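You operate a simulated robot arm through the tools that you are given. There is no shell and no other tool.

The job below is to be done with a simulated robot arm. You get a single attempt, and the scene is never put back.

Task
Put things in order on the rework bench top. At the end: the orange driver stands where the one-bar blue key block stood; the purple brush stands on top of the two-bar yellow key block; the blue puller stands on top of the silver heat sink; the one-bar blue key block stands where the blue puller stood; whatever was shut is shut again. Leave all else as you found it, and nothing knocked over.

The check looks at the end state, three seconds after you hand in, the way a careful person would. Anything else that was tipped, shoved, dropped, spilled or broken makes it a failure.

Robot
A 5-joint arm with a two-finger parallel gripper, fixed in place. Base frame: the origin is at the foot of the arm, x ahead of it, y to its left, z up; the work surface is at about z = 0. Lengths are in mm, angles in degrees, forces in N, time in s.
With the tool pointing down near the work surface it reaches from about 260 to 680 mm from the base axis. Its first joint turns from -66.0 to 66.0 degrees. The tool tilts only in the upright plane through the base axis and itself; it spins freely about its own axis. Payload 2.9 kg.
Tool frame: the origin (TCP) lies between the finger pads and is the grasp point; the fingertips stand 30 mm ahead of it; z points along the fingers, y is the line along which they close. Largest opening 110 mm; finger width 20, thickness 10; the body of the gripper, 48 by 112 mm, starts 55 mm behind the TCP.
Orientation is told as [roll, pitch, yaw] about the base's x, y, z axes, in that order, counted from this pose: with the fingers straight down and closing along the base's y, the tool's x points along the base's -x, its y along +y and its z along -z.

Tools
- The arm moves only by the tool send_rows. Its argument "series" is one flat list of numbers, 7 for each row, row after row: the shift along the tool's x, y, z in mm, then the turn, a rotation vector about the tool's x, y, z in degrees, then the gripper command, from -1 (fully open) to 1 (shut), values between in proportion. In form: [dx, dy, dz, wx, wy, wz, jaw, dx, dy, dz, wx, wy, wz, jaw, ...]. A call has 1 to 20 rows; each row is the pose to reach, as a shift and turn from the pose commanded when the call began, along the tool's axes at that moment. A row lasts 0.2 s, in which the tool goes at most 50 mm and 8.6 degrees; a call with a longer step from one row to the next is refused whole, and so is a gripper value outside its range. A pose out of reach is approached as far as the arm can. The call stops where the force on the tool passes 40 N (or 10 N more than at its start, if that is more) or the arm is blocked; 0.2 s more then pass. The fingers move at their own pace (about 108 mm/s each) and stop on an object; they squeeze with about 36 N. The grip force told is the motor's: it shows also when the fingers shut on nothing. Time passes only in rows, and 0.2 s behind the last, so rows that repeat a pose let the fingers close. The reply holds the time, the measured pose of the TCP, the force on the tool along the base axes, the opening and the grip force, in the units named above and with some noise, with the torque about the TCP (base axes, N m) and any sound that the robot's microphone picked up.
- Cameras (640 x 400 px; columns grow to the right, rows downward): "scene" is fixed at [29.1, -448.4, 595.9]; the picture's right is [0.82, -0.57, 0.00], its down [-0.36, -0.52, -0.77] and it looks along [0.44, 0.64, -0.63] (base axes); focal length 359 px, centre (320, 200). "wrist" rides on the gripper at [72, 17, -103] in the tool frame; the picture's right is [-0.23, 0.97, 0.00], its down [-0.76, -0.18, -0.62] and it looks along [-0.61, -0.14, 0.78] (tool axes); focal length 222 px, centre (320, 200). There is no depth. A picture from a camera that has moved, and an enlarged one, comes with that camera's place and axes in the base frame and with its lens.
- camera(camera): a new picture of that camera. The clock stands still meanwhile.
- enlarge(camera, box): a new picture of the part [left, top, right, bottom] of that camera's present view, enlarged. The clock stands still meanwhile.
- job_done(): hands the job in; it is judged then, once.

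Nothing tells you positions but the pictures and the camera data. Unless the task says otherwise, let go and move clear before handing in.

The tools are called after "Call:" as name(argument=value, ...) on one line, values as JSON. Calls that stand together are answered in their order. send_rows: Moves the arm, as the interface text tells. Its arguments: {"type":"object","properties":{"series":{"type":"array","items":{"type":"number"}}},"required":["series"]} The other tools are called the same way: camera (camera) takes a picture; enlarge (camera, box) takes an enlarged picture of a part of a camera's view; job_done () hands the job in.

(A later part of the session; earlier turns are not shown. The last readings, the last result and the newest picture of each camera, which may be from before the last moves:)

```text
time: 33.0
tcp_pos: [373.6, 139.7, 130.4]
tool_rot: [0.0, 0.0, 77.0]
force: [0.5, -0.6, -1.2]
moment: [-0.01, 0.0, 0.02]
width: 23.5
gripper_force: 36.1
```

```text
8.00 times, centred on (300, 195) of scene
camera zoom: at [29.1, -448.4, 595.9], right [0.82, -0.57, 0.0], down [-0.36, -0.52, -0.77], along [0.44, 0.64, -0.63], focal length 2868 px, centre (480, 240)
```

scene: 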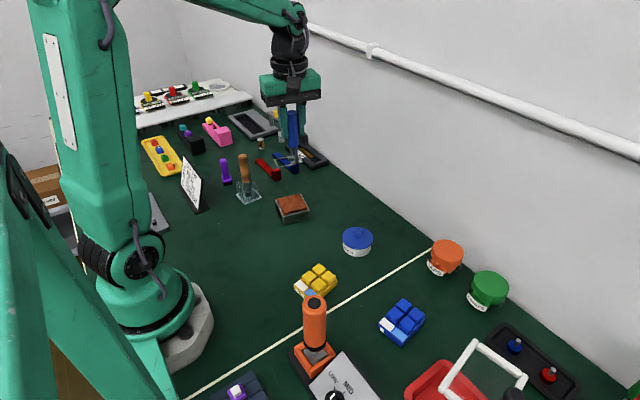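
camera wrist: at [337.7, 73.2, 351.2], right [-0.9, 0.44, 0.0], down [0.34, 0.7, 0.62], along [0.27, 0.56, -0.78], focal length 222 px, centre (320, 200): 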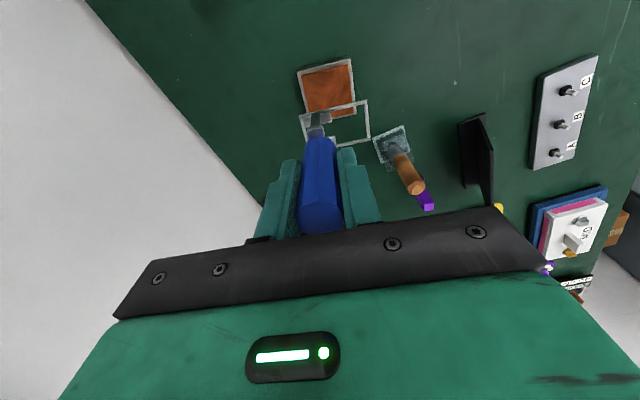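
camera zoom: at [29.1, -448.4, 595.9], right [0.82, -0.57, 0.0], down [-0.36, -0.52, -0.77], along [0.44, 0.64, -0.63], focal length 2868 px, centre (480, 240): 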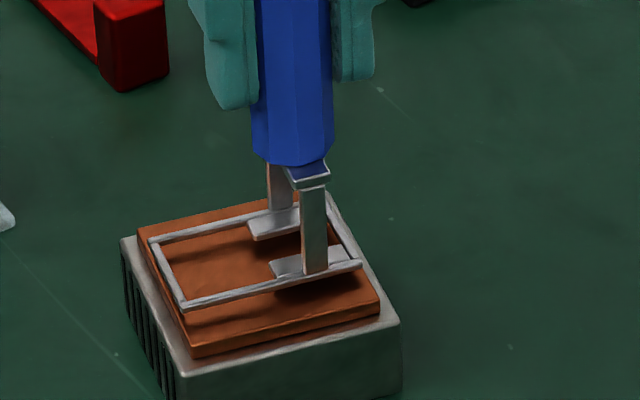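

Still a few mm of gap. Continue down slowly.

Call:
send_rows(series=[0, 0, 1.5, 0, 0, 0, 1, 0, 0, 3, 0, 0, 0, 1])

Call:
enlarge(camera="scene", box=[270, 170, 330, 220])

```text
time: 33.6
tcp_pos: [372.2, 140.6, 127.7]
tool_rot: [0.0, 0.1, 77.1]
force: [-0.9, 0.2, -1.5]
moment: [0.01, 0.02, 0.03]
width: 23.5
gripper_force: 35.6
```

```text
8.00 times, centred on (300, 195) of scene
camera zoom: at [29.1, -448.4, 595.9], right [0.82, -0.57, 0.0], down [-0.36, -0.52, -0.77], along [0.44, 0.64, -0.63], focal length 2868 px, centre (480, 240)
```

zoom: 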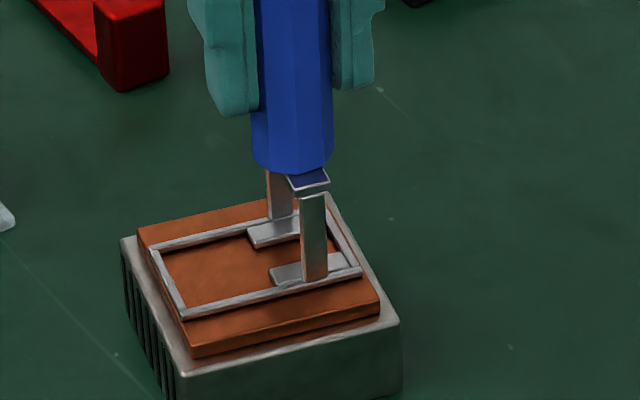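

Nearly touching. One more small step at a time.

Call:
send_rows(series=[0, 0, 1, 0, 0, 0, 1, 0, 0, 1, 0, 0, 0, 1])

Call:
enlarge(camera="scene", box=[270, 170, 330, 220])

```text
time: 34.2
tcp_pos: [372.7, 139.4, 127.9]
tool_rot: [0.1, 0.0, 77.1]
force: [-5.0, -3.1, 20.2]
moment: [-0.1, 0.87, 0.03]
width: 24.2
gripper_force: 35.9
```

```text
8.00 times, centred on (300, 195) of scene
camera zoom: at [29.0, -448.5, 595.9], right [0.82, -0.57, 0.0], down [-0.36, -0.52, -0.78], along [0.44, 0.64, -0.63], focal length 2868 px, centre (480, 240)
```

zoom: 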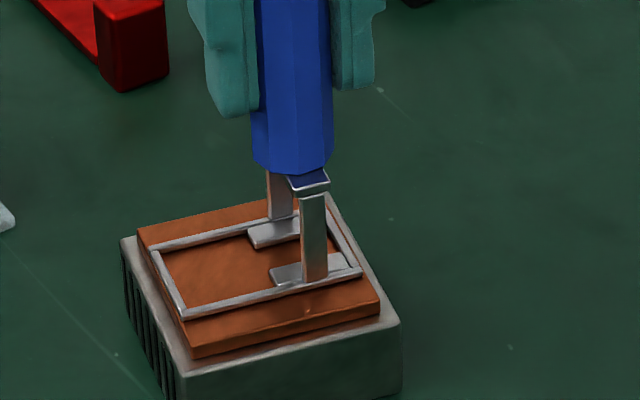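

Contact made (20 N). I ease up 0.6 mm to unload it, then open.

Call:
send_rows(series=[0, 0, -0.5, 0, 0, 0, 1, 0, 0, -0.7, 0, 0, 0, 1])

```text
time: 34.8
tcp_pos: [373.0, 141.3, 128.4]
tool_rot: [-0.1, 0.0, 77.1]
force: [0.1, -3.2, 14.8]
moment: [-0.08, 0.58, 0.08]
width: 23.9
gripper_force: 36.2
```

Call:
send_rows(series=[0, 0, -0.6, 0, 0, 0, 1, 0, 0, -0.6, 0, 0, 0, 1])

```text
time: 35.4
tcp_pos: [371.3, 139.6, 127.2]
tool_rot: [0.1, 0.1, 77.1]
force: [-0.3, -0.1, -0.3]
moment: [-0.05, 0.03, 0.03]
width: 23.9
gripper_force: 36.2
```

The load is off and the puller rests on the slab. Open the fingers and go straight up.

Call:
send_rows(series=[0, 0, 0, 0, 0, 0, 0.3, 0, 0, 0, 0, 0, 0, -0.1, 0, 0, 0, 0, 0, 0, -0.2, 0, 0, -30, 0, 0, 0, -0.2, 0, 0, -75, 0, 0, 0, -0.2, 0, 0, -120, 0, 0, 0, -0.2])

Call:
enlarge(camera="scene", box=[240, 120, 350, 230])

Call:
camera(camera="wrist")

```text
time: 36.8
tcp_pos: [370.5, 140.6, 245.9]
tool_rot: [0.1, 0.0, 77.2]
force: [0.1, 0.6, -0.3]
moment: [0.01, -0.04, 0.04]
width: 65.9
gripper_force: 0.0
```

```text
3.64 times, centred on (295, 175) of scene
camera zoom: at [29.1, -448.4, 595.9], right [0.82, -0.57, 0.0], down [-0.36, -0.52, -0.77], along [0.44, 0.64, -0.63], focal length 1304 px, centre (411, 291)
```

zoom: 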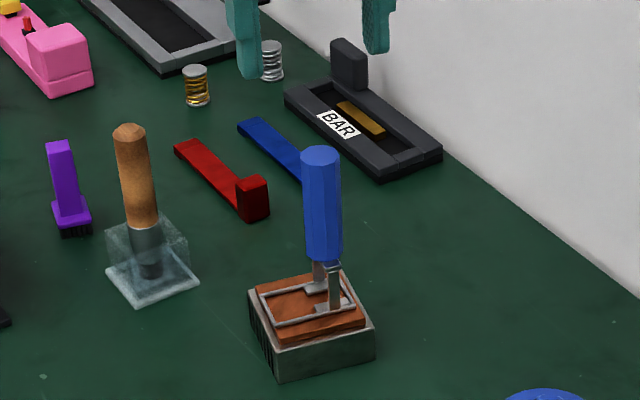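

```text
taken
camera wrist: at [338.5, 72.9, 349.7], right [-0.9, 0.44, 0.0], down [0.34, 0.7, 0.62], along [0.27, 0.56, -0.78], focal length 222 px, centre (320, 200)
```

wrist: 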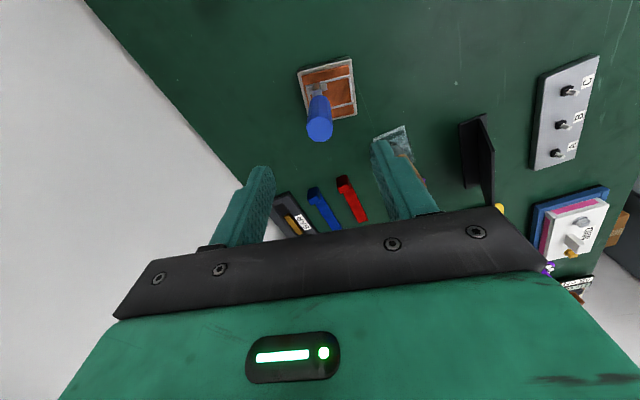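

The puller stands neatly on the heat sink. Next the brush: I estimate it at about (279,364), turned -13°, handle 15 mm square, top at z ≈ 76; I move above it at the same yaw for a check.

Call:
send_rows(series=[-32.9, 23.2, 0, 0, 0, 0, -0.2, -65.8, 46.4, 0, 0, 0, 0, -0.2, -98.7, 69.6, 0, 0, 0, 0, -0.2, -131.6, 92.8, 0, 0, 0, 0, -0.2, -164.6, 116, 0, 0, 0, 0, -0.2, -197.5, 139.2, 0, 0, 0, 0, -0.2, -197.5, 139.2, 40, 0, 0, 0, -0.2, -197.5, 139.2, 75, 0, 0, 0, -0.2, -197.5, 139.2, 75, 0, 0, 0, -0.2])

Call:
camera(camera="wrist")

Call:
enlarge(camera="wrist", box=[240, 60, 400, 200])

```text
time: 38.8
tcp_pos: [282.8, 363.9, 172.4]
tool_rot: [0.0, 0.0, 77.2]
force: [0.7, -0.3, 0.0]
moment: [0.0, -0.01, 0.01]
width: 65.9
gripper_force: 0.0
```

```text
taken
camera wrist: at [251.6, 296.7, 274.9], right [-0.9, 0.44, 0.0], down [0.34, 0.7, 0.62], along [0.27, 0.56, -0.78], focal length 222 px, centre (320, 200)
```

wrist: 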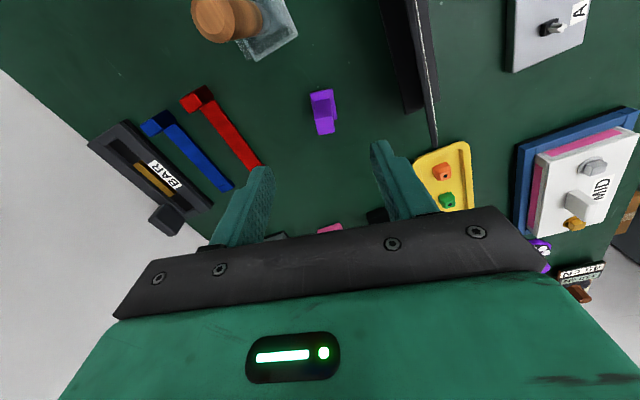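

```text
2.86 times, centred on (320, 130) of wrist
camera zoom: at [251.6, 296.7, 274.9], right [-0.9, 0.44, 0.0], down [0.34, 0.7, 0.62], along [0.27, 0.56, -0.78], focal length 635 px, centre (320, 400)
```

zoom: 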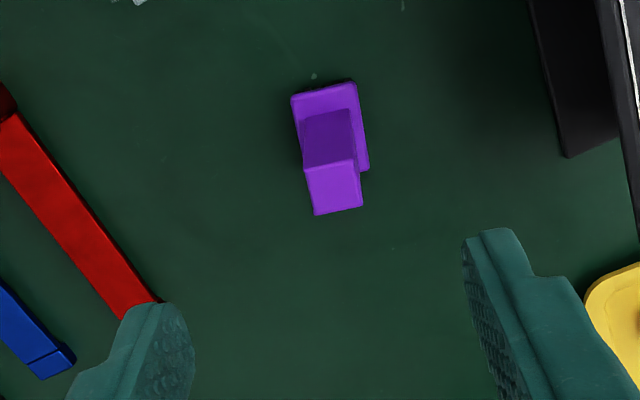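

The brush handle top is at (279.2,364.1), turned about -15°. I shift 4.3 mm sideways, turn -2.5°, descend to TCP z ≈ 62 and check.

Call:
send_rows(series=[0, 4.3, 0, 0, 0, 2.5, -0.2, 0, 4.3, 35, 0, 0, 2.5, -0.2, 0, 4.3, 70, 0, 0, 2.5, -0.2, 0, 4.3, 95, 0, 0, 2.5, -0.2, 0, 4.3, 110, 0, 0, 2.5, -0.2, 0, 4.3, 110, 0, 0, 2.5, -0.2])

Call:
camera(camera="wrist")

Call:
enlarge(camera="scene", box=[180, 130, 280, 210])

```text
time: 40.2
tcp_pos: [276.9, 364.2, 61.9]
tool_rot: [0.0, 0.0, 74.5]
force: [-0.5, -1.1, 0.9]
moment: [0.03, -0.02, 0.0]
width: 66.0
gripper_force: 0.1
```

```text
taken
camera wrist: at [241.7, 298.8, 165.2], right [-0.88, 0.48, 0.0], down [0.37, 0.69, 0.62], along [0.3, 0.55, -0.78], focal length 222 px, centre (320, 200)
```

wrist: 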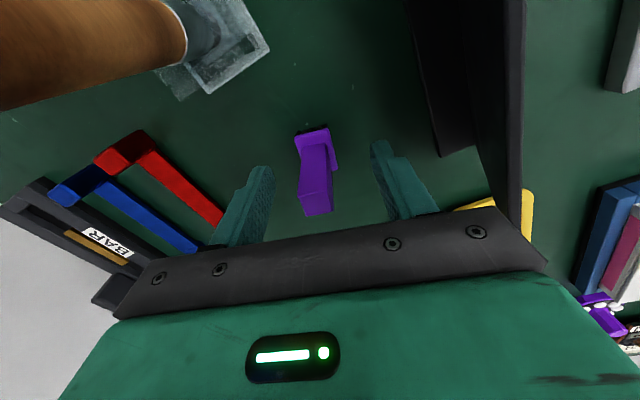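

```text
5.00 times, centred on (230, 170) of scene
camera zoom: at [29.1, -448.4, 595.9], right [0.82, -0.57, 0.0], down [-0.36, -0.52, -0.77], along [0.44, 0.64, -0.63], focal length 1793 px, centre (770, 350)
```

zoom: 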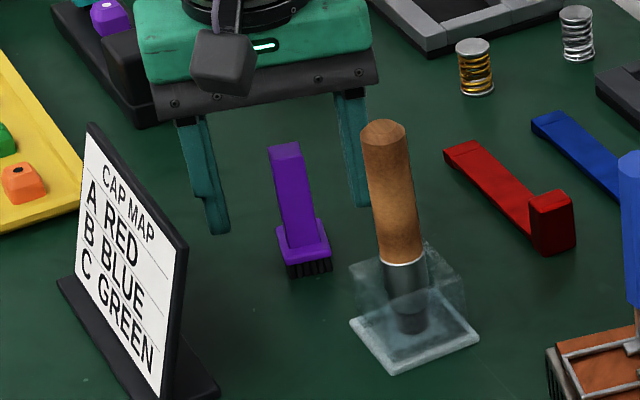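

The brush handle is between the fingers. Close and lift a little.

Call:
send_rows(series=[0, 0, 0, 0, 0, 0, 0.4, 0, 0, 0, 0, 0, 0, 1, 0, 0, 0, 0, 0, 0, 1, 0, 0, 0, 0, 0, 0, 1])

Call:
enlarge(camera="wrist", box=[240, 80, 400, 230])

```text
time: 41.2
tcp_pos: [276.4, 364.9, 61.0]
tool_rot: [0.0, 0.0, 74.6]
force: [-0.5, -0.3, 0.5]
moment: [0.01, -0.01, -0.02]
width: 17.1
gripper_force: 36.4
```

```text
2.67 times, centred on (320, 155) of wrist
camera zoom: at [241.7, 298.8, 165.5], right [-0.88, 0.48, 0.0], down [0.37, 0.69, 0.62], along [0.3, 0.55, -0.78], focal length 592 px, centre (320, 320)
```

zoom: 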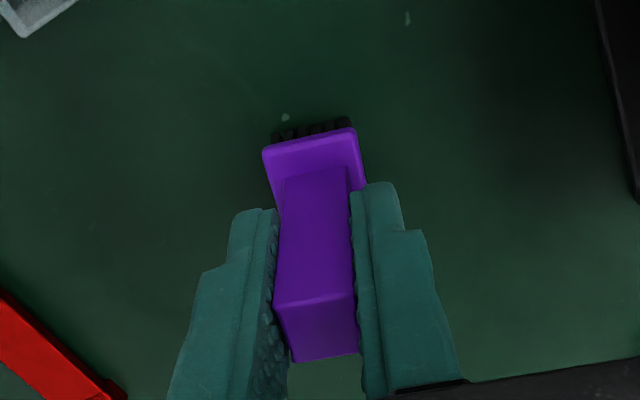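

The brush is held (17 mm). I lift it high and carry it to over the yellow block's keys, near (288,-73), turning to match the block's ~10° angle.

Call:
send_rows(series=[0, 0, -8, 0, 0, 0, 1, 0, 0, -45, 0, 0, 0, 1, 0, 0, -90, 0, 0, 0, 1, 0, 0, -135, 0, 0, 0, 1, 0, 0, -180, 0, 0, 0, 1, 38.1, -11.4, -180, 0, 0, -2.2, 1, 76.1, -22.9, -180, 0, 0, -4.4, 1, 114.2, -34.3, -180, 0, 0, -6.5, 1, 152.3, -45.7, -180, 0, 0, -8.7, 1, 190.3, -57.1, -180, 0, 0, -10.9, 1, 228.4, -68.6, -180, 0, 0, -13.1, 1, 266.5, -80, -180, 0, 0, -15.3, 1, 304.5, -91.4, -180, 0, 0, -17.5, 1, 342.6, -102.8, -180, 0, 0, -19.6, 1, 380.6, -114.3, -180, 0, 0, -21.8, 1, 418.7, -125.7, -180, 0, 0, -24, 1, 418.7, -125.7, -180, 0, 0, -24, 1])

Call:
camera(camera="wrist")

Call:
enlarge(camera="wrist", box=[240, 60, 400, 200])

Call:
camera(camera="scene")

```text
time: 44.8
tcp_pos: [286.3, -73.0, 244.3]
tool_rot: [0.0, 0.0, 98.6]
force: [-0.2, 0.0, -0.1]
moment: [-0.02, -0.01, 0.03]
width: 17.1
gripper_force: 36.2
```

```text
taken
camera wrist: at [280.9, -147.8, 347.4], right [-1.0, 0.08, 0.0], down [0.06, 0.78, 0.62], along [0.05, 0.62, -0.78], focal length 222 px, centre (320, 200)
```

wrist: 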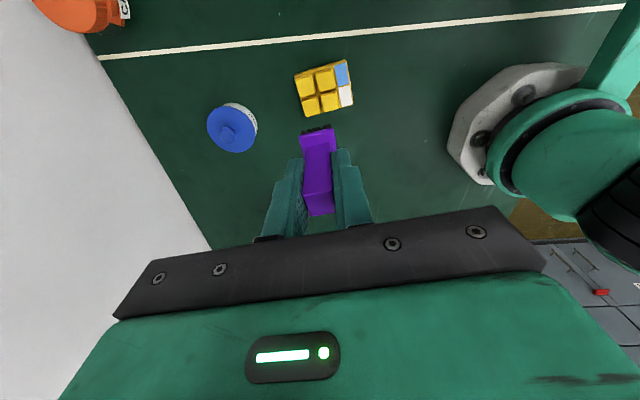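

```text
2.86 times, centred on (320, 130) of wrist
camera zoom: at [280.9, -147.8, 347.4], right [-1.0, 0.08, 0.0], down [0.06, 0.78, 0.62], along [0.05, 0.62, -0.78], focal length 635 px, centre (320, 400)
```

zoom: 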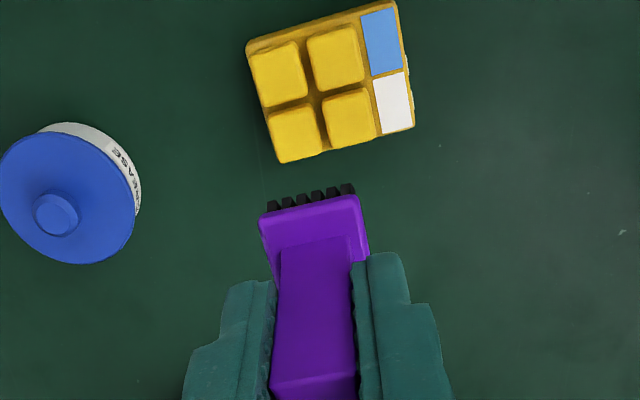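

```text
taken
```

scene: 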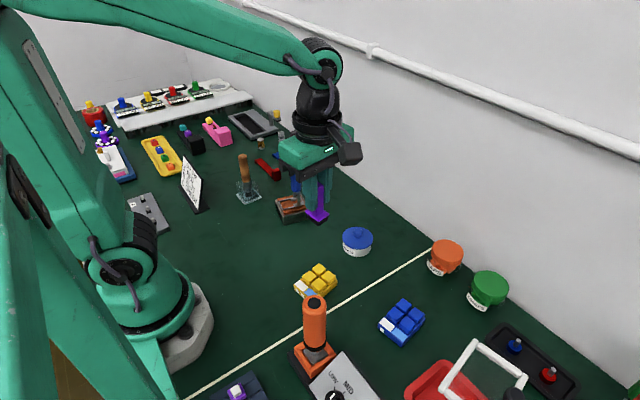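

The four keys' centre is at about (289.5,-75.7), rotated 10.4°. I correct by a few mm and lower to about 10 mm above the keys, then look.

Call:
send_rows(series=[2.6, -2.5, 20, 0, 0, -1.8, 1, 2.6, -2.5, 55, 0, 0, -1.8, 1, 2.6, -2.5, 90, 0, 0, -1.8, 1, 2.6, -2.5, 120, 0, 0, -1.8, 1, 2.6, -2.5, 138, 0, 0, -1.8, 1, 2.6, -2.5, 138, 0, 0, -1.8, 1])

Call:
enlarge(camera="wrist", box=[240, 60, 400, 200])

Call:
enlarge(camera="scene", box=[280, 210, 380, 310])

```text
time: 46.2
tcp_pos: [289.7, -75.4, 104.6]
tool_rot: [0.0, 0.1, 100.4]
force: [-0.3, 0.3, -0.4]
moment: [0.0, -0.03, 0.0]
width: 17.1
gripper_force: 35.4
```

```text
2.86 times, centred on (320, 130) of wrist
camera zoom: at [286.9, -148.2, 207.3], right [-1.0, 0.05, 0.0], down [0.04, 0.78, 0.62], along [0.03, 0.62, -0.78], focal length 635 px, centre (320, 400)
```

zoom: 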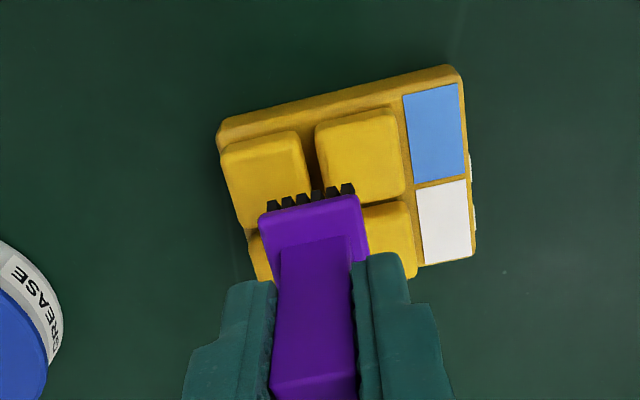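

```text
4.00 times, centred on (330, 260) of scene
camera zoom: at [29.1, -448.4, 595.9], right [0.82, -0.57, 0.0], down [-0.36, -0.52, -0.77], along [0.44, 0.64, -0.63], focal length 1434 px, centre (280, -40)
```

zoom: 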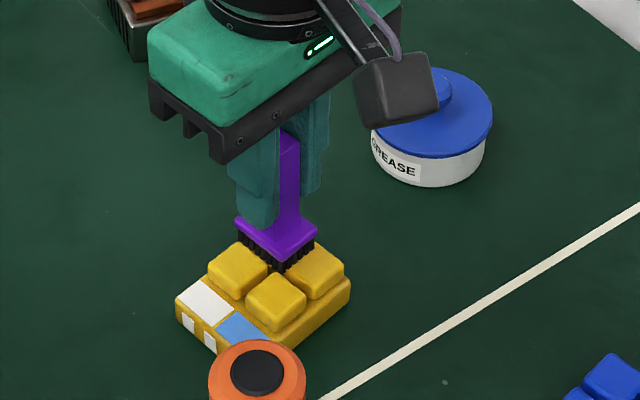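

Brush is over the middle of the four keys. I lower gradually.

Call:
send_rows(series=[0, 0, 3, 0, 0, 0, 1, 0, 0, 6, 0, 0, 0, 1, 0, 0, 7, 0, 0, 0, 1])

Call:
enlarge(camera="scene", box=[300, 240, 350, 300])

Call:
enlarge(camera="wrist", box=[270, 70, 390, 170])

```text
time: 47.0
tcp_pos: [289.5, -75.4, 97.3]
tool_rot: [0.1, 0.0, 100.4]
force: [0.3, 0.0, 0.4]
moment: [-0.03, 0.0, -0.02]
width: 16.8
gripper_force: 35.8
```

```text
6.67 times, centred on (325, 270) of scene
camera zoom: at [29.1, -448.4, 595.9], right [0.82, -0.57, 0.0], down [-0.36, -0.52, -0.77], along [0.44, 0.64, -0.63], focal length 2390 px, centre (287, -267)
```

zoom: 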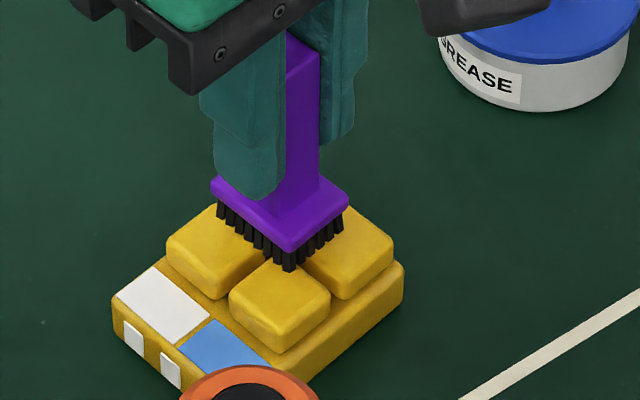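

```text
4.00 times, centred on (330, 120) of wrist
camera zoom: at [286.2, -149.2, 201.5], right [-1.0, 0.05, 0.0], down [0.04, 0.78, 0.62], along [0.03, 0.62, -0.78], focal length 888 px, centre (280, 520)
```

zoom: 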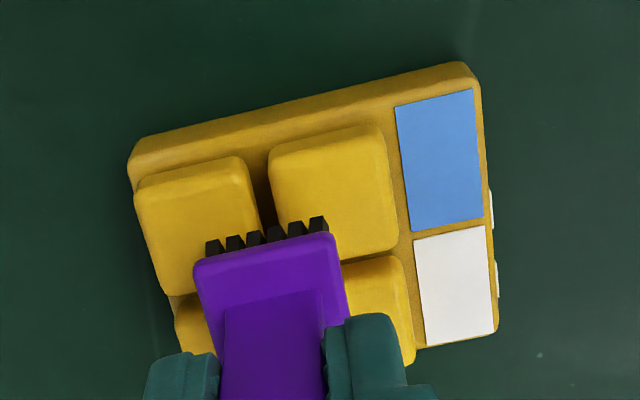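

Well centred. Continue down in small steps.

Call:
send_rows(series=[0, 0, 1.5, 0, 0, 0, 1, 0, 0, 3, 0, 0, 0, 1])

Call:
enlarge(camera="scene", box=[300, 240, 350, 300])

```text
time: 47.6
tcp_pos: [288.9, -75.2, 94.4]
tool_rot: [0.1, 0.0, 100.5]
force: [-0.1, 0.4, -0.9]
moment: [0.02, 0.0, 0.01]
width: 17.0
gripper_force: 36.6
```

```text
6.67 times, centred on (325, 270) of scene
camera zoom: at [29.1, -448.4, 595.9], right [0.82, -0.57, 0.0], down [-0.36, -0.52, -0.77], along [0.44, 0.64, -0.63], focal length 2390 px, centre (287, -267)
```

zoom: 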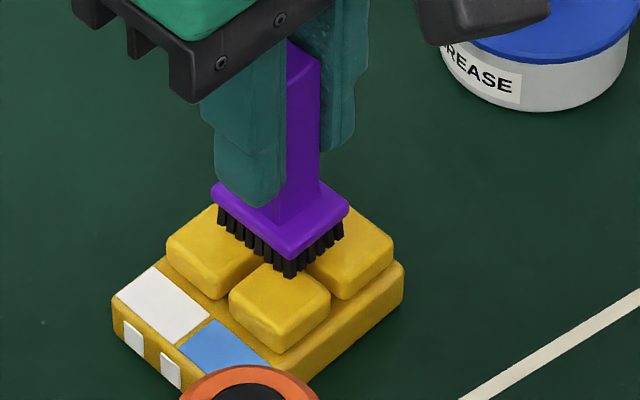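

Call:
send_rows(series=[0, 0, 1, 0, 0, 0, 1, 0, 0, 2, 0, 0, 0, 1])

Call:
enlarge(camera="scene", box=[300, 240, 350, 300])

```text
time: 48.2
tcp_pos: [288.9, -73.9, 93.6]
tool_rot: [0.0, 0.1, 100.5]
force: [0.5, -0.2, -0.4]
moment: [0.01, -0.02, 0.01]
width: 17.1
gripper_force: 36.4
```

```text
6.67 times, centred on (325, 270) of scene
camera zoom: at [29.1, -448.4, 595.9], right [0.82, -0.57, 0.0], down [-0.36, -0.52, -0.77], along [0.44, 0.64, -0.63], focal length 2390 px, centre (287, -267)
```

zoom: 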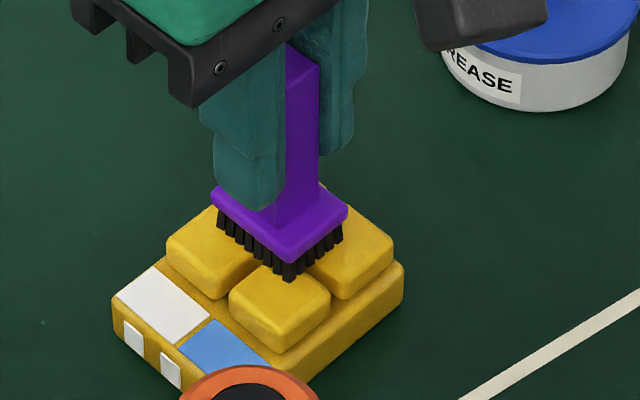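

No contact yet; continue 1 mm at a time.

Call:
send_rows(series=[0, 0, 1, 0, 0, 0, 1, 0, 0, 1, 0, 0, 0, 1])

```text
time: 48.8
tcp_pos: [290.0, -74.8, 92.6]
tool_rot: [0.0, 0.1, 100.4]
force: [-0.2, -0.1, -0.5]
moment: [-0.06, -0.01, 0.01]
width: 17.1
gripper_force: 35.8
```

Call:
send_rows(series=[0, 0, 1, 0, 0, 0, 1, 0, 0, 1, 0, 0, 0, 1])

Call:
enlarge(camera="scene", box=[300, 240, 350, 300])

```text
time: 49.4
tcp_pos: [289.6, -75.2, 91.1]
tool_rot: [-0.1, 0.0, 100.3]
force: [-0.3, 0.2, 3.1]
moment: [0.0, 0.01, 0.0]
width: 16.8
gripper_force: 35.9
```

```text
6.67 times, centred on (325, 270) of scene
camera zoom: at [29.1, -448.4, 595.9], right [0.82, -0.57, 0.0], down [-0.36, -0.52, -0.77], along [0.44, 0.64, -0.63], focal length 2390 px, centre (287, -267)
```

zoom: 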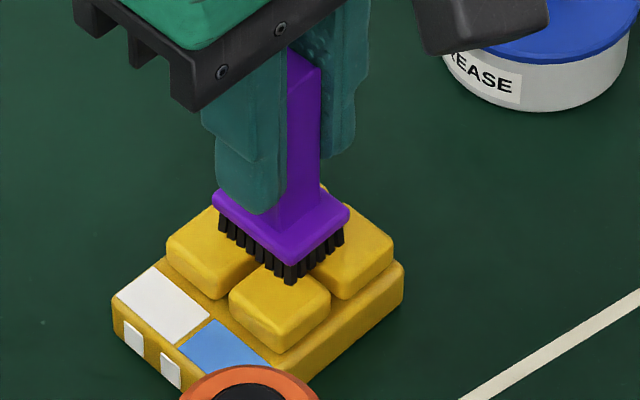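

Contact felt (3 N). I open the fingers gently and rise.

Call:
send_rows(series=[0, 0, 0.2, 0, 0, 0, 1, 0, 0, 0.2, 0, 0, 0, 0.5, 0, 0, 0.2, 0, 0, 0, 0.1, 0, 0, 0.2, 0, 0, 0, -0.1, 0, 0, -5, 0, 0, 0, -0.1, 0, 0, -40, 0, 0, 0, -0.1, 0, 0, -85, 0, 0, 0, -0.1, 0, 0, -130, 0, 0, 0, -0.1])

Call:
enlarge(camera="scene", box=[280, 210, 360, 300])

Call:
camera(camera="wrist")

```text
time: 51.2
tcp_pos: [287.0, -77.2, 220.7]
tool_rot: [0.1, 0.0, 100.4]
force: [-0.2, -0.3, 0.2]
moment: [-0.02, -0.02, 0.01]
width: 60.8
gripper_force: 0.1
```

```text
4.44 times, centred on (320, 255) of scene
camera zoom: at [29.1, -448.4, 595.9], right [0.82, -0.57, 0.0], down [-0.36, -0.52, -0.77], along [0.44, 0.64, -0.63], focal length 1594 px, centre (320, -44)
```

zoom: 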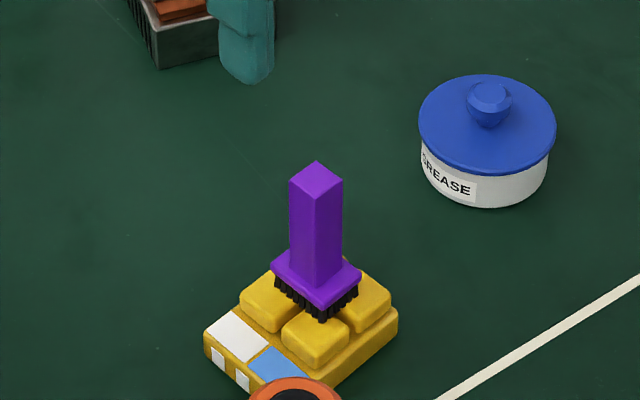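

```text
taken
camera wrist: at [284.1, -150.4, 324.5], right [-1.0, 0.05, 0.0], down [0.04, 0.78, 0.62], along [0.03, 0.62, -0.78], focal length 222 px, centre (320, 200)
```

wrist: 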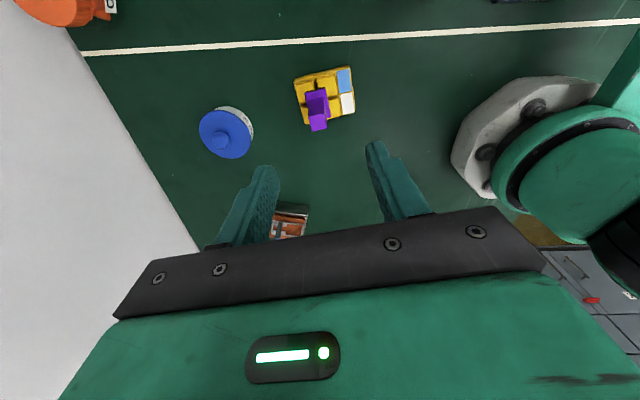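

The brush stands on the yellow block. Next is the blue one-bar block at about (360,-235), turned ~10°; I move above it with the fingers closing across its 54 mm width.

Call:
send_rows(series=[15.4, -3.9, 0, 0, 0, 8.18, -0.5, 30.7, -7.8, 0, 0, 0, 16.36, -0.5, 46.1, -11.6, 0, 0, 0, 24.54, -0.5, 61.4, -15.5, 0, 0, 0, 32.72, -0.5, 76.8, -19.4, 0, 0, 0, 40.9, -0.5, 92.2, -23.3, 0, 0, 0, 49.08, -0.5, 107.5, -27.2, 0, 0, 0, 57.26, -0.5, 122.9, -31, 5, 0, 0, 65.44, -0.5, 138.2, -34.9, 10, 0, 0, 73.62, -0.5, 153.6, -38.8, 15, 0, 0, 81.8, -0.5, 169, -42.7, 20, 0, 0, 90, -0.5, 169, -42.7, 20, 0, 0, 90, -0.5])

Call:
camera(camera="wrist")

Call:
enlarge(camera="wrist", box=[240, 30, 400, 150])

```text
time: 53.8
tcp_pos: [361.9, -234.2, 199.9]
tool_rot: [0.0, 0.1, 10.3]
force: [0.1, 0.4, 0.8]
moment: [-0.02, 0.0, 0.01]
width: 82.6
gripper_force: 0.0
```

```text
taken
camera wrist: at [287.6, -230.2, 303.8], right [0.05, 1.0, 0.0], down [0.78, -0.04, 0.62], along [0.62, -0.03, -0.78], focal length 222 px, centre (320, 200)
```

wrist: 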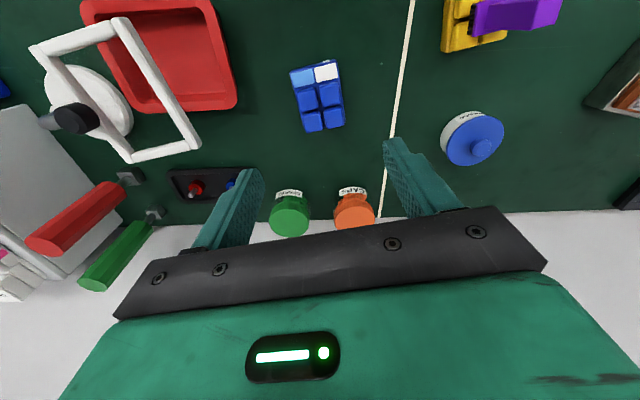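

```text
3.33 times, centred on (320, 90) of wrist
camera zoom: at [287.6, -230.2, 303.8], right [0.05, 1.0, 0.0], down [0.78, -0.04, 0.62], along [0.62, -0.03, -0.78], focal length 740 px, centre (320, 567)
```

zoom: 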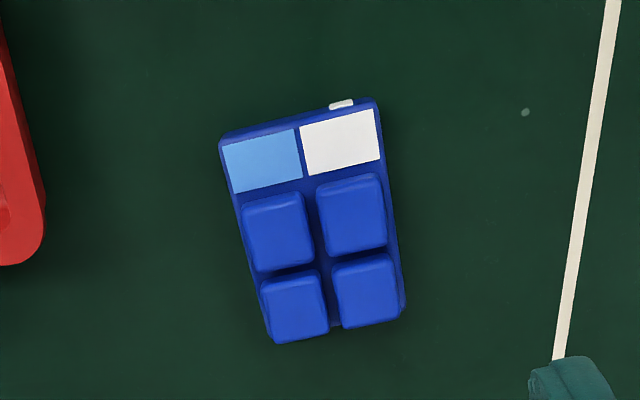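

Block centre at (359.9,-234.9), size ~54×71, angle 10°. I record this as the driver's target, and go down to grip its sides with the tips a few mm above the bench.

Call:
send_rows(series=[1.8, -0.5, 40, 0, 0, 0, -0.5, 1.8, -0.5, 85, 0, 0, 0, -0.5, 1.8, -0.5, 125, 0, 0, 0, -0.5, 1.8, -0.5, 150, 0, 0, 0, -0.5, 1.8, -0.5, 164, 0, 0, 0, -0.5, 1.8, -0.5, 164, 0, 0, 0, -0.5])

Call:
camera(camera="wrist")

Call:
enlarge(camera="scene", box=[350, 240, 460, 360])

```text
time: 55.2
tcp_pos: [359.9, -235.2, 35.2]
tool_rot: [0.0, 0.0, 10.3]
force: [-1.0, 0.6, 0.5]
moment: [0.01, 0.02, 0.01]
width: 82.4
gripper_force: 0.0
```

```text
taken
camera wrist: at [285.4, -229.8, 138.5], right [0.05, 1.0, 0.0], down [0.78, -0.04, 0.62], along [0.62, -0.03, -0.78], focal length 222 px, centre (320, 200)
```

wrist: 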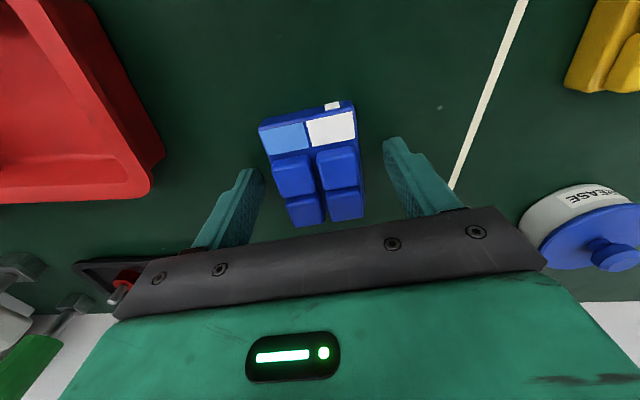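

```text
3.33 times, centred on (405, 300) of scene
camera zoom: at [29.1, -448.4, 595.9], right [0.82, -0.57, 0.0], down [-0.36, -0.52, -0.77], along [0.44, 0.64, -0.63], focal length 1195 px, centre (37, -133)
```

zoom: 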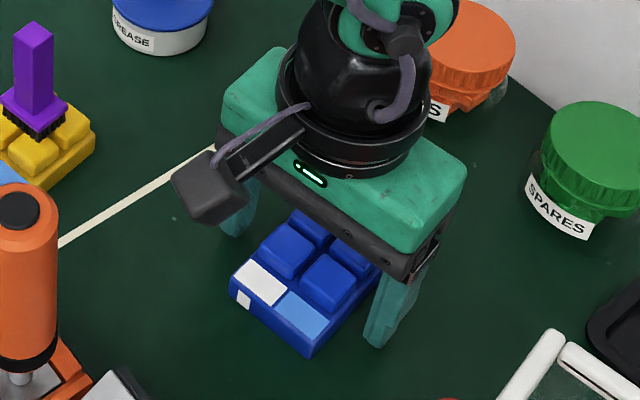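

Fingers straddle the block symmetrically. Close.

Call:
send_rows(series=[0, 0, 0, 0, 0, 0, 0, 0, 0, 0, 0, 0, 0, 1, 0, 0, 0, 0, 0, 0, 1, 0, 0, 0, 0, 0, 0, 1])

Call:
enlarge(camera="scene", box=[350, 240, 460, 360])

```text
time: 56.2
tcp_pos: [358.8, -234.3, 35.6]
tool_rot: [0.0, 0.0, 10.4]
force: [-0.4, -1.2, 0.9]
moment: [0.0, 0.02, -0.02]
width: 54.8
gripper_force: 36.2
```

```text
3.33 times, centred on (405, 300) of scene
camera zoom: at [29.1, -448.4, 595.9], right [0.82, -0.57, 0.0], down [-0.36, -0.52, -0.77], along [0.44, 0.64, -0.63], focal length 1195 px, centre (37, -133)
```

zoom: 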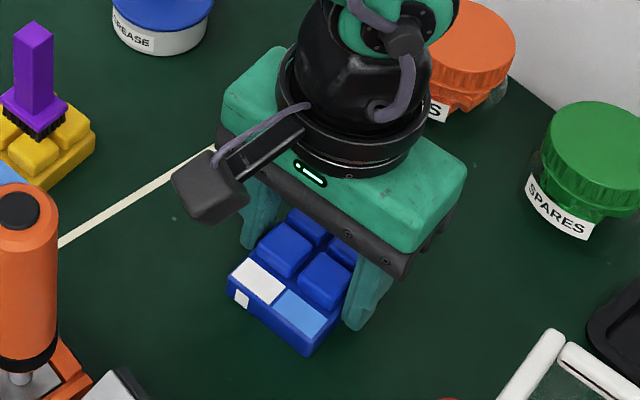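

Held at 54.8 mm. Lift, then travel high over to the puller's former spot (target about (291,450)).

Call:
send_rows(series=[0, 0, -5, 0, 0, 0, 1, 0, 0, -30, 0, 0, 0, 1, 0, 0, -70, 0, 0, 0, 1, 0, 0, -115, 0, 0, 0, 1, 0, 0, -160, 0, 0, 0, 1, 0, 0, -205, 0, 0, 0, 1, -3.5, 42.9, -205, 0, 0, 0, 1, -7, 85.8, -205, 0, 0, 0, 1, -10.6, 128.7, -205, 0, 0, 0, 1, -14.1, 171.6, -205, 0, 0, 0, 1, -17.6, 214.5, -205, 0, 0, 0, 1, -21.1, 257.4, -205, 0, 0, 0, 1, -24.6, 300.3, -205, 0, 0, 0, 1, -28.2, 343.3, -205, 0, 0, 0, 1])

Call:
camera(camera="scene")

```text
time: 59.2
tcp_pos: [327.2, 107.8, 239.1]
tool_rot: [0.0, 0.0, 10.3]
force: [0.5, -0.2, -0.7]
moment: [0.01, 0.0, 0.0]
width: 54.9
gripper_force: 36.0
```

```text
taken
```

scene: 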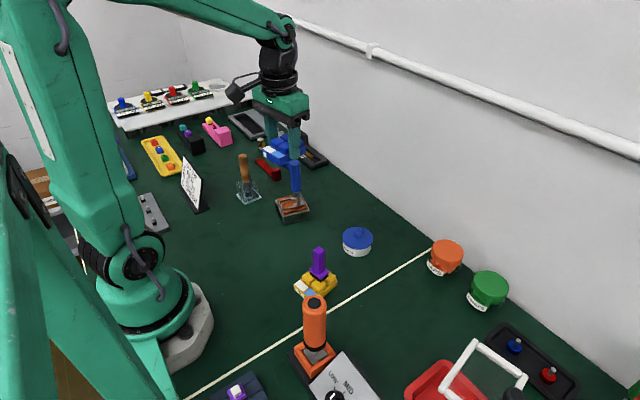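

The block is carried well; everything behind looks undisturbed. Continue to the target.

Call:
send_rows(series=[-3.5, 42.9, 0, 0, 0, 0, 1, -7, 85.8, 0, 0, 0, 0, 1, -10.6, 128.7, 0, 0, 0, 0, 1, -14.1, 171.6, 0, 0, 0, 0, 1, -17.6, 214.5, 0, 0, 0, 0, 1, -21.1, 257.4, 0, 0, 0, 0, 1, -24.6, 300.3, 0, 0, 0, 0, 1, -28.2, 343.3, 0, 0, 0, 0, 1, -28.2, 343.3, 0, 0, 0, 0, 1])

Call:
camera(camera="wrist")

Call:
camera(camera="scene")

```text
time: 61.2
tcp_pos: [291.4, 453.8, 242.2]
tool_rot: [-0.1, 0.0, 10.3]
force: [0.5, -0.6, -1.0]
moment: [-0.01, 0.05, -0.02]
width: 54.9
gripper_force: 36.0
```

```text
taken
camera wrist: at [217.1, 457.2, 345.8], right [0.05, 1.0, 0.0], down [0.78, -0.04, 0.62], along [0.62, -0.03, -0.78], focal length 222 px, centre (320, 200)
```

wrist: 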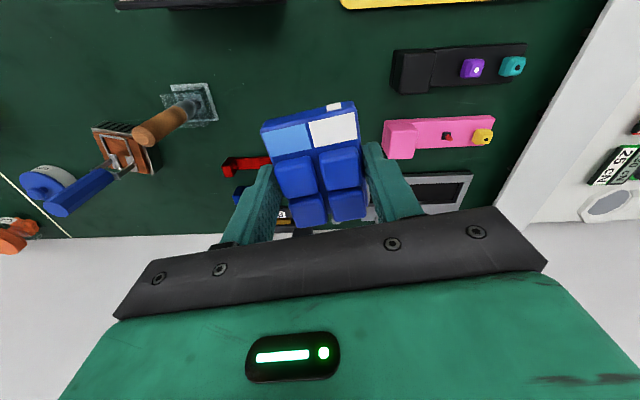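

```text
taken
```

scene: 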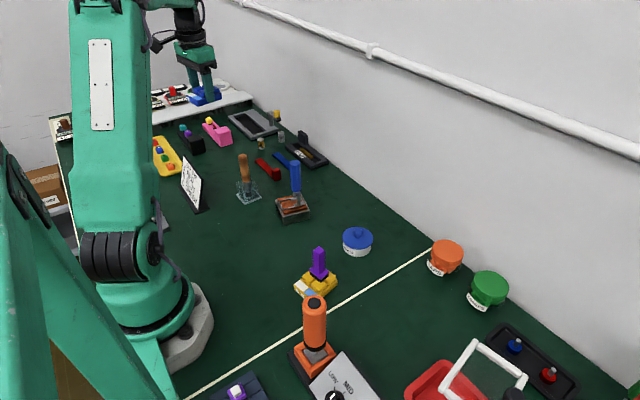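

Position is (291,453.5); I shift 3 mm back and lower to about 7 mm above the bench.

Call:
send_rows(series=[0.7, -3, 40, 0, 0, 0, 1, 0.7, -3, 85, 0, 0, 0, 1, 0.7, -3, 130, 0, 0, 0, 1, 0.7, -3, 165, 0, 0, 0, 1, 0.7, -3, 188, 0, 0, 0, 1, 0.7, -3, 199, 0, 0, 0, 1, 0.7, -3, 199, 0, 0, 0, 1])

Call:
enlarge(camera="scene", box=[150, 90, 300, 200])

Call:
camera(camera="wrist")

```text
time: 62.8
tcp_pos: [293.1, 446.6, 42.0]
tool_rot: [-0.1, 0.0, 10.4]
force: [0.2, -0.4, -0.3]
moment: [-0.02, 0.0, -0.01]
width: 54.9
gripper_force: 35.8
```

```text
3.64 times, centred on (225, 145) of scene
camera zoom: at [29.1, -448.4, 595.9], right [0.82, -0.57, 0.0], down [-0.36, -0.52, -0.77], along [0.44, 0.64, -0.63], focal length 1304 px, centre (666, 400)
```

zoom: 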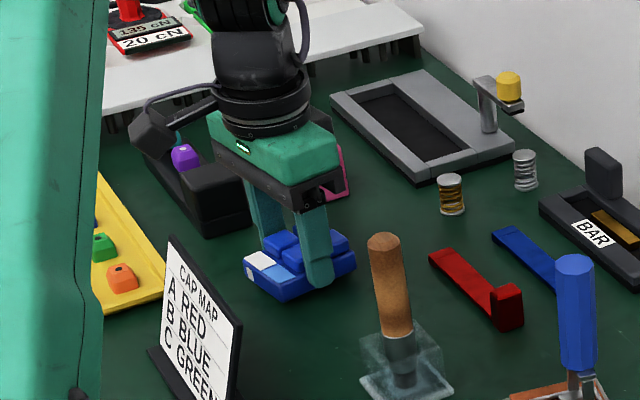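

```text
taken
camera wrist: at [218.4, 450.2, 145.6], right [0.05, 1.0, 0.0], down [0.78, -0.04, 0.62], along [0.62, -0.03, -0.78], focal length 222 px, centre (320, 200)
```

wrist: 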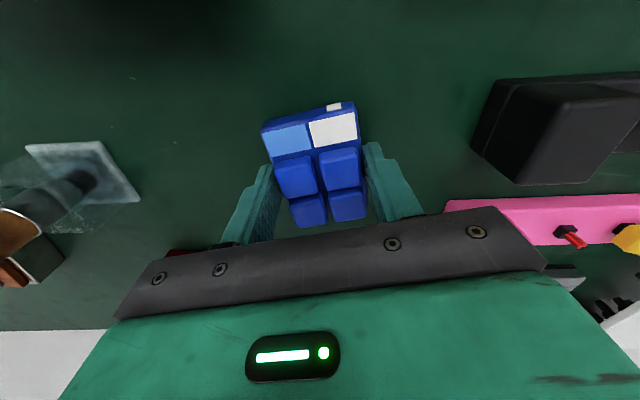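

I correct +3 mm in y and lower in small steps to the bench.

Call:
send_rows(series=[-0.5, 3, 2, 0, 0, 0, 1, -0.5, 3, 4, 0, 0, 0, 1, -0.5, 3, 5, 0, 0, 0, 1, -0.5, 3, 5, 0, 0, 0, 1])

Call:
enlarge(camera="scene", box=[200, 140, 260, 185])

```text
time: 63.8
tcp_pos: [292.7, 450.0, 38.5]
tool_rot: [0.0, 0.0, 10.5]
force: [0.5, 1.0, -1.4]
moment: [-0.01, 0.05, 0.01]
width: 54.9
gripper_force: 36.1
```

```text
8.89 times, centred on (230, 162) of scene
camera zoom: at [29.1, -448.4, 595.9], right [0.82, -0.57, 0.0], down [-0.36, -0.52, -0.77], along [0.44, 0.64, -0.63], focal length 3187 px, centre (1120, 533)
```

zoom: 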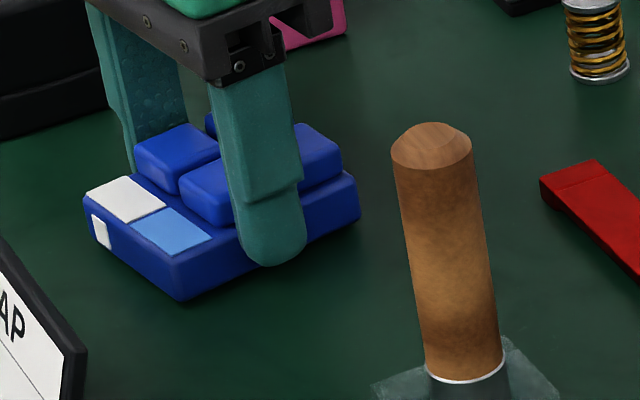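

Call:
send_rows(series=[0, 0, 1, 0, 0, 0, 1, 0, 0, 2, 0, 0, 0, 1, 0, 0, 2, 0, 0, 0, 1])

```text
time: 64.6
tcp_pos: [292.2, 451.5, 36.0]
tool_rot: [0.0, 0.0, 10.3]
force: [0.3, -0.5, -1.0]
moment: [0.0, -0.01, -0.01]
width: 55.0
gripper_force: 36.1
```

Still no contact at TCP z = 36; continue 1 mm at a time.

Call:
send_rows(series=[0, 0, 0.7, 0, 0, 0, 1, 0, 0, 1.2, 0, 0, 0, 1])

```text
time: 65.2
tcp_pos: [292.4, 450.1, 35.0]
tool_rot: [0.1, 0.0, 10.3]
force: [-2.6, -4.4, 8.0]
moment: [-0.08, -0.04, -0.07]
width: 54.9
gripper_force: 36.1
```

Contact (8 N). Ease slightly, open by about 10 mm each side and rise.

Call:
send_rows(series=[0, 0, -0.4, 0, 0, 0, 1, 0, 0, -0.4, 0, 0, 0, -0.1, 0, 0, -0.4, 0, 0, 0, -0.35, 0, 0, -0.4, 0, 0, 0, -0.35, 0, 0, -20, 0, 0, 0, -0.35, 0, 0, -60, 0, 0, 0, -0.35, 0, 0, -105, 0, 0, 0, -0.35, 0, 0, -150, 0, 0, 0, -0.35])

Call:
enlarge(camera="scene", box=[150, 90, 300, 200])

Call:
camera(camera="wrist")

Call:
enlarge(camera="wrist", box=[240, 30, 400, 150])

```text
time: 67.0
tcp_pos: [290.3, 450.6, 184.6]
tool_rot: [0.0, 0.0, 10.4]
force: [0.1, -0.6, -0.6]
moment: [-0.01, 0.02, 0.0]
width: 74.2
gripper_force: 0.0
```

```text
3.64 times, centred on (225, 145) of scene
camera zoom: at [29.1, -448.4, 595.9], right [0.82, -0.57, 0.0], down [-0.36, -0.52, -0.77], along [0.44, 0.64, -0.63], focal length 1304 px, centre (666, 400)
```

zoom: 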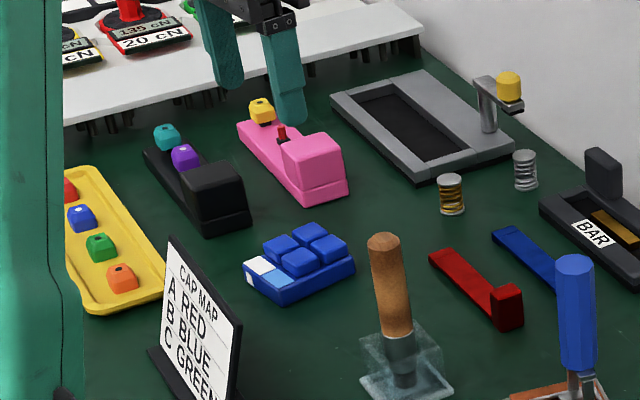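

```text
taken
camera wrist: at [217.9, 454.6, 288.2], right [0.05, 1.0, 0.0], down [0.78, -0.04, 0.62], along [0.62, -0.03, -0.78], focal length 222 px, centre (320, 200)
```

wrist: 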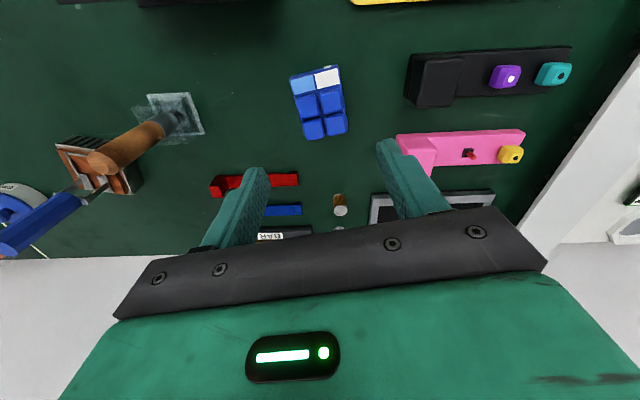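

```text
3.33 times, centred on (320, 90) of wrist
camera zoom: at [217.9, 454.6, 288.2], right [0.05, 1.0, 0.0], down [0.78, -0.04, 0.62], along [0.62, -0.03, -0.78], focal length 740 px, centre (320, 567)
```

zoom: 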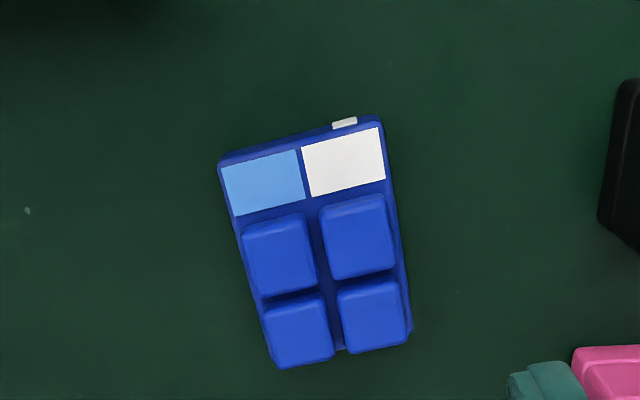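

The blue block is in the puller's old place. Now the driver: I go up and back across, unwinding the wrist toward yaw -135° so the camera ends up on the open side.

Call:
send_rows(series=[0, 0, -40, 0, 0, 3, -0.35, 0, 0, -80, 0, 0, 6, -0.35, 0, 0, -115, 0, 0, 12, -0.35, 6.4, -40.5, -115, 0, 0, 18, -0.35, 12.8, -81, -115, 0, 0, 24, -0.35, 19.3, -121.5, -115, 0, 0, 30, -0.35, 25.7, -162, -115, 0, 0, 36, -0.35, 32.1, -202.6, -115, 0, 0, 42, -0.35, 38.5, -243.1, -115, 0, 0, 48, -0.35, 44.9, -283.6, -115, 0, 0, 54, -0.35, 51.4, -324.1, -115, 0, 0, 60, -0.35, 57.8, -364.6, -115, 0, 0, 66, -0.35, 64.2, -405.1, -115, 0, 0, 72, -0.35])

```text
time: 69.8
tcp_pos: [302.1, 41.0, 299.3]
tool_rot: [-0.1, 0.1, -61.8]
force: [0.8, -0.5, 0.4]
moment: [0.02, 0.02, 0.0]
width: 74.2
gripper_force: 0.0
```

Call:
send_rows(series=[-27.2, -17.3, 0, 0, 0, 8.1, -0.35, -54.5, -34.7, 0, 0, 0, 16.2, -0.35, -81.7, -52, 0, 0, 0, 24.3, -0.35, -109, -69.4, 0, 0, 0, 32.4, -0.35, -136.2, -86.7, 0, 0, 0, 40.5, -0.35, -143.3, -117.4, 0, 0, 0, 48.7, -0.35, -150.4, -148.2, 0, 0, 0, 56.9, -0.35, -157.4, -178.9, 0, 0, 0, 65, -0.35, -164.5, -209.6, 0, 0, 0, 73.2, -0.35, -164.5, -209.6, 0, 0, 0, 73.2, -0.35])

Call:
camera(camera="wrist")

Call:
enlarge(camera="wrist", box=[240, 50, 400, 190])

Call:
camera(camera="scene")

```text
time: 72.0
tcp_pos: [195.9, -202.5, 298.6]
tool_rot: [0.0, 0.0, -134.9]
force: [-0.8, 0.3, 0.5]
moment: [0.0, -0.02, -0.01]
width: 74.4
gripper_force: 0.0
```

```text
taken
camera wrist: at [258.8, -163.0, 402.2], right [0.53, -0.85, 0.0], down [-0.66, -0.41, 0.62], along [-0.53, -0.33, -0.78], focal length 222 px, centre (320, 200)
```

wrist: 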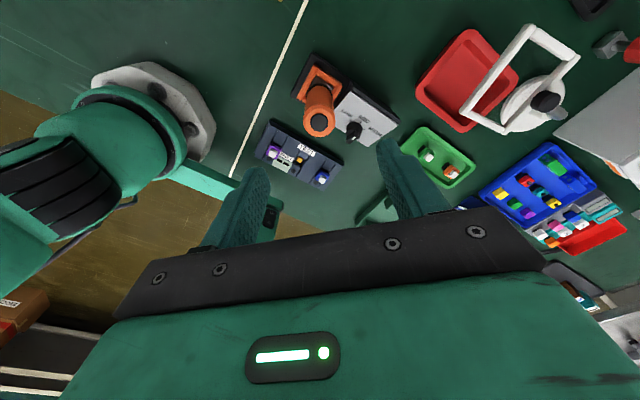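

```text
2.86 times, centred on (320, 120) of wrist
camera zoom: at [258.8, -163.0, 402.2], right [0.53, -0.85, 0.0], down [-0.66, -0.41, 0.62], along [-0.53, -0.33, -0.78], focal length 635 px, centre (320, 429)
```

zoom: 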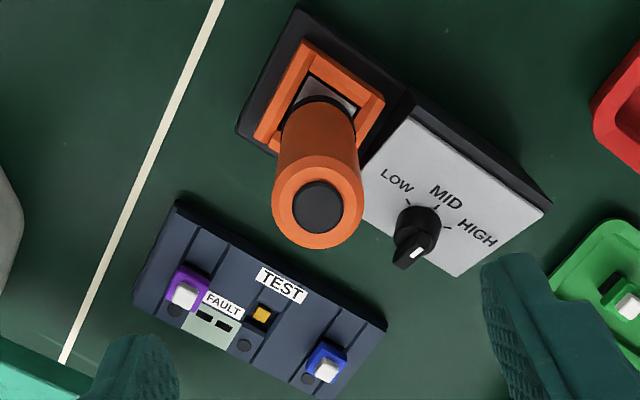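

```text
taken
```

scene: 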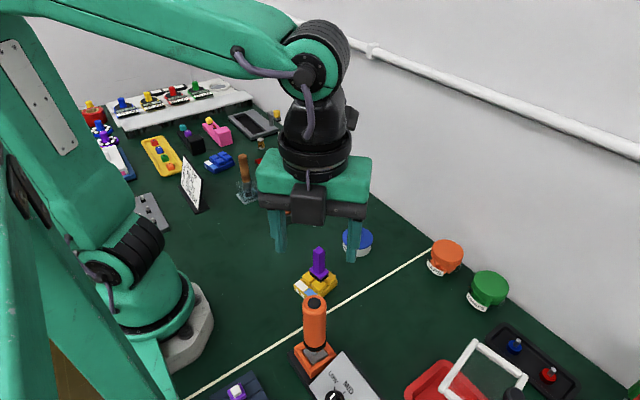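

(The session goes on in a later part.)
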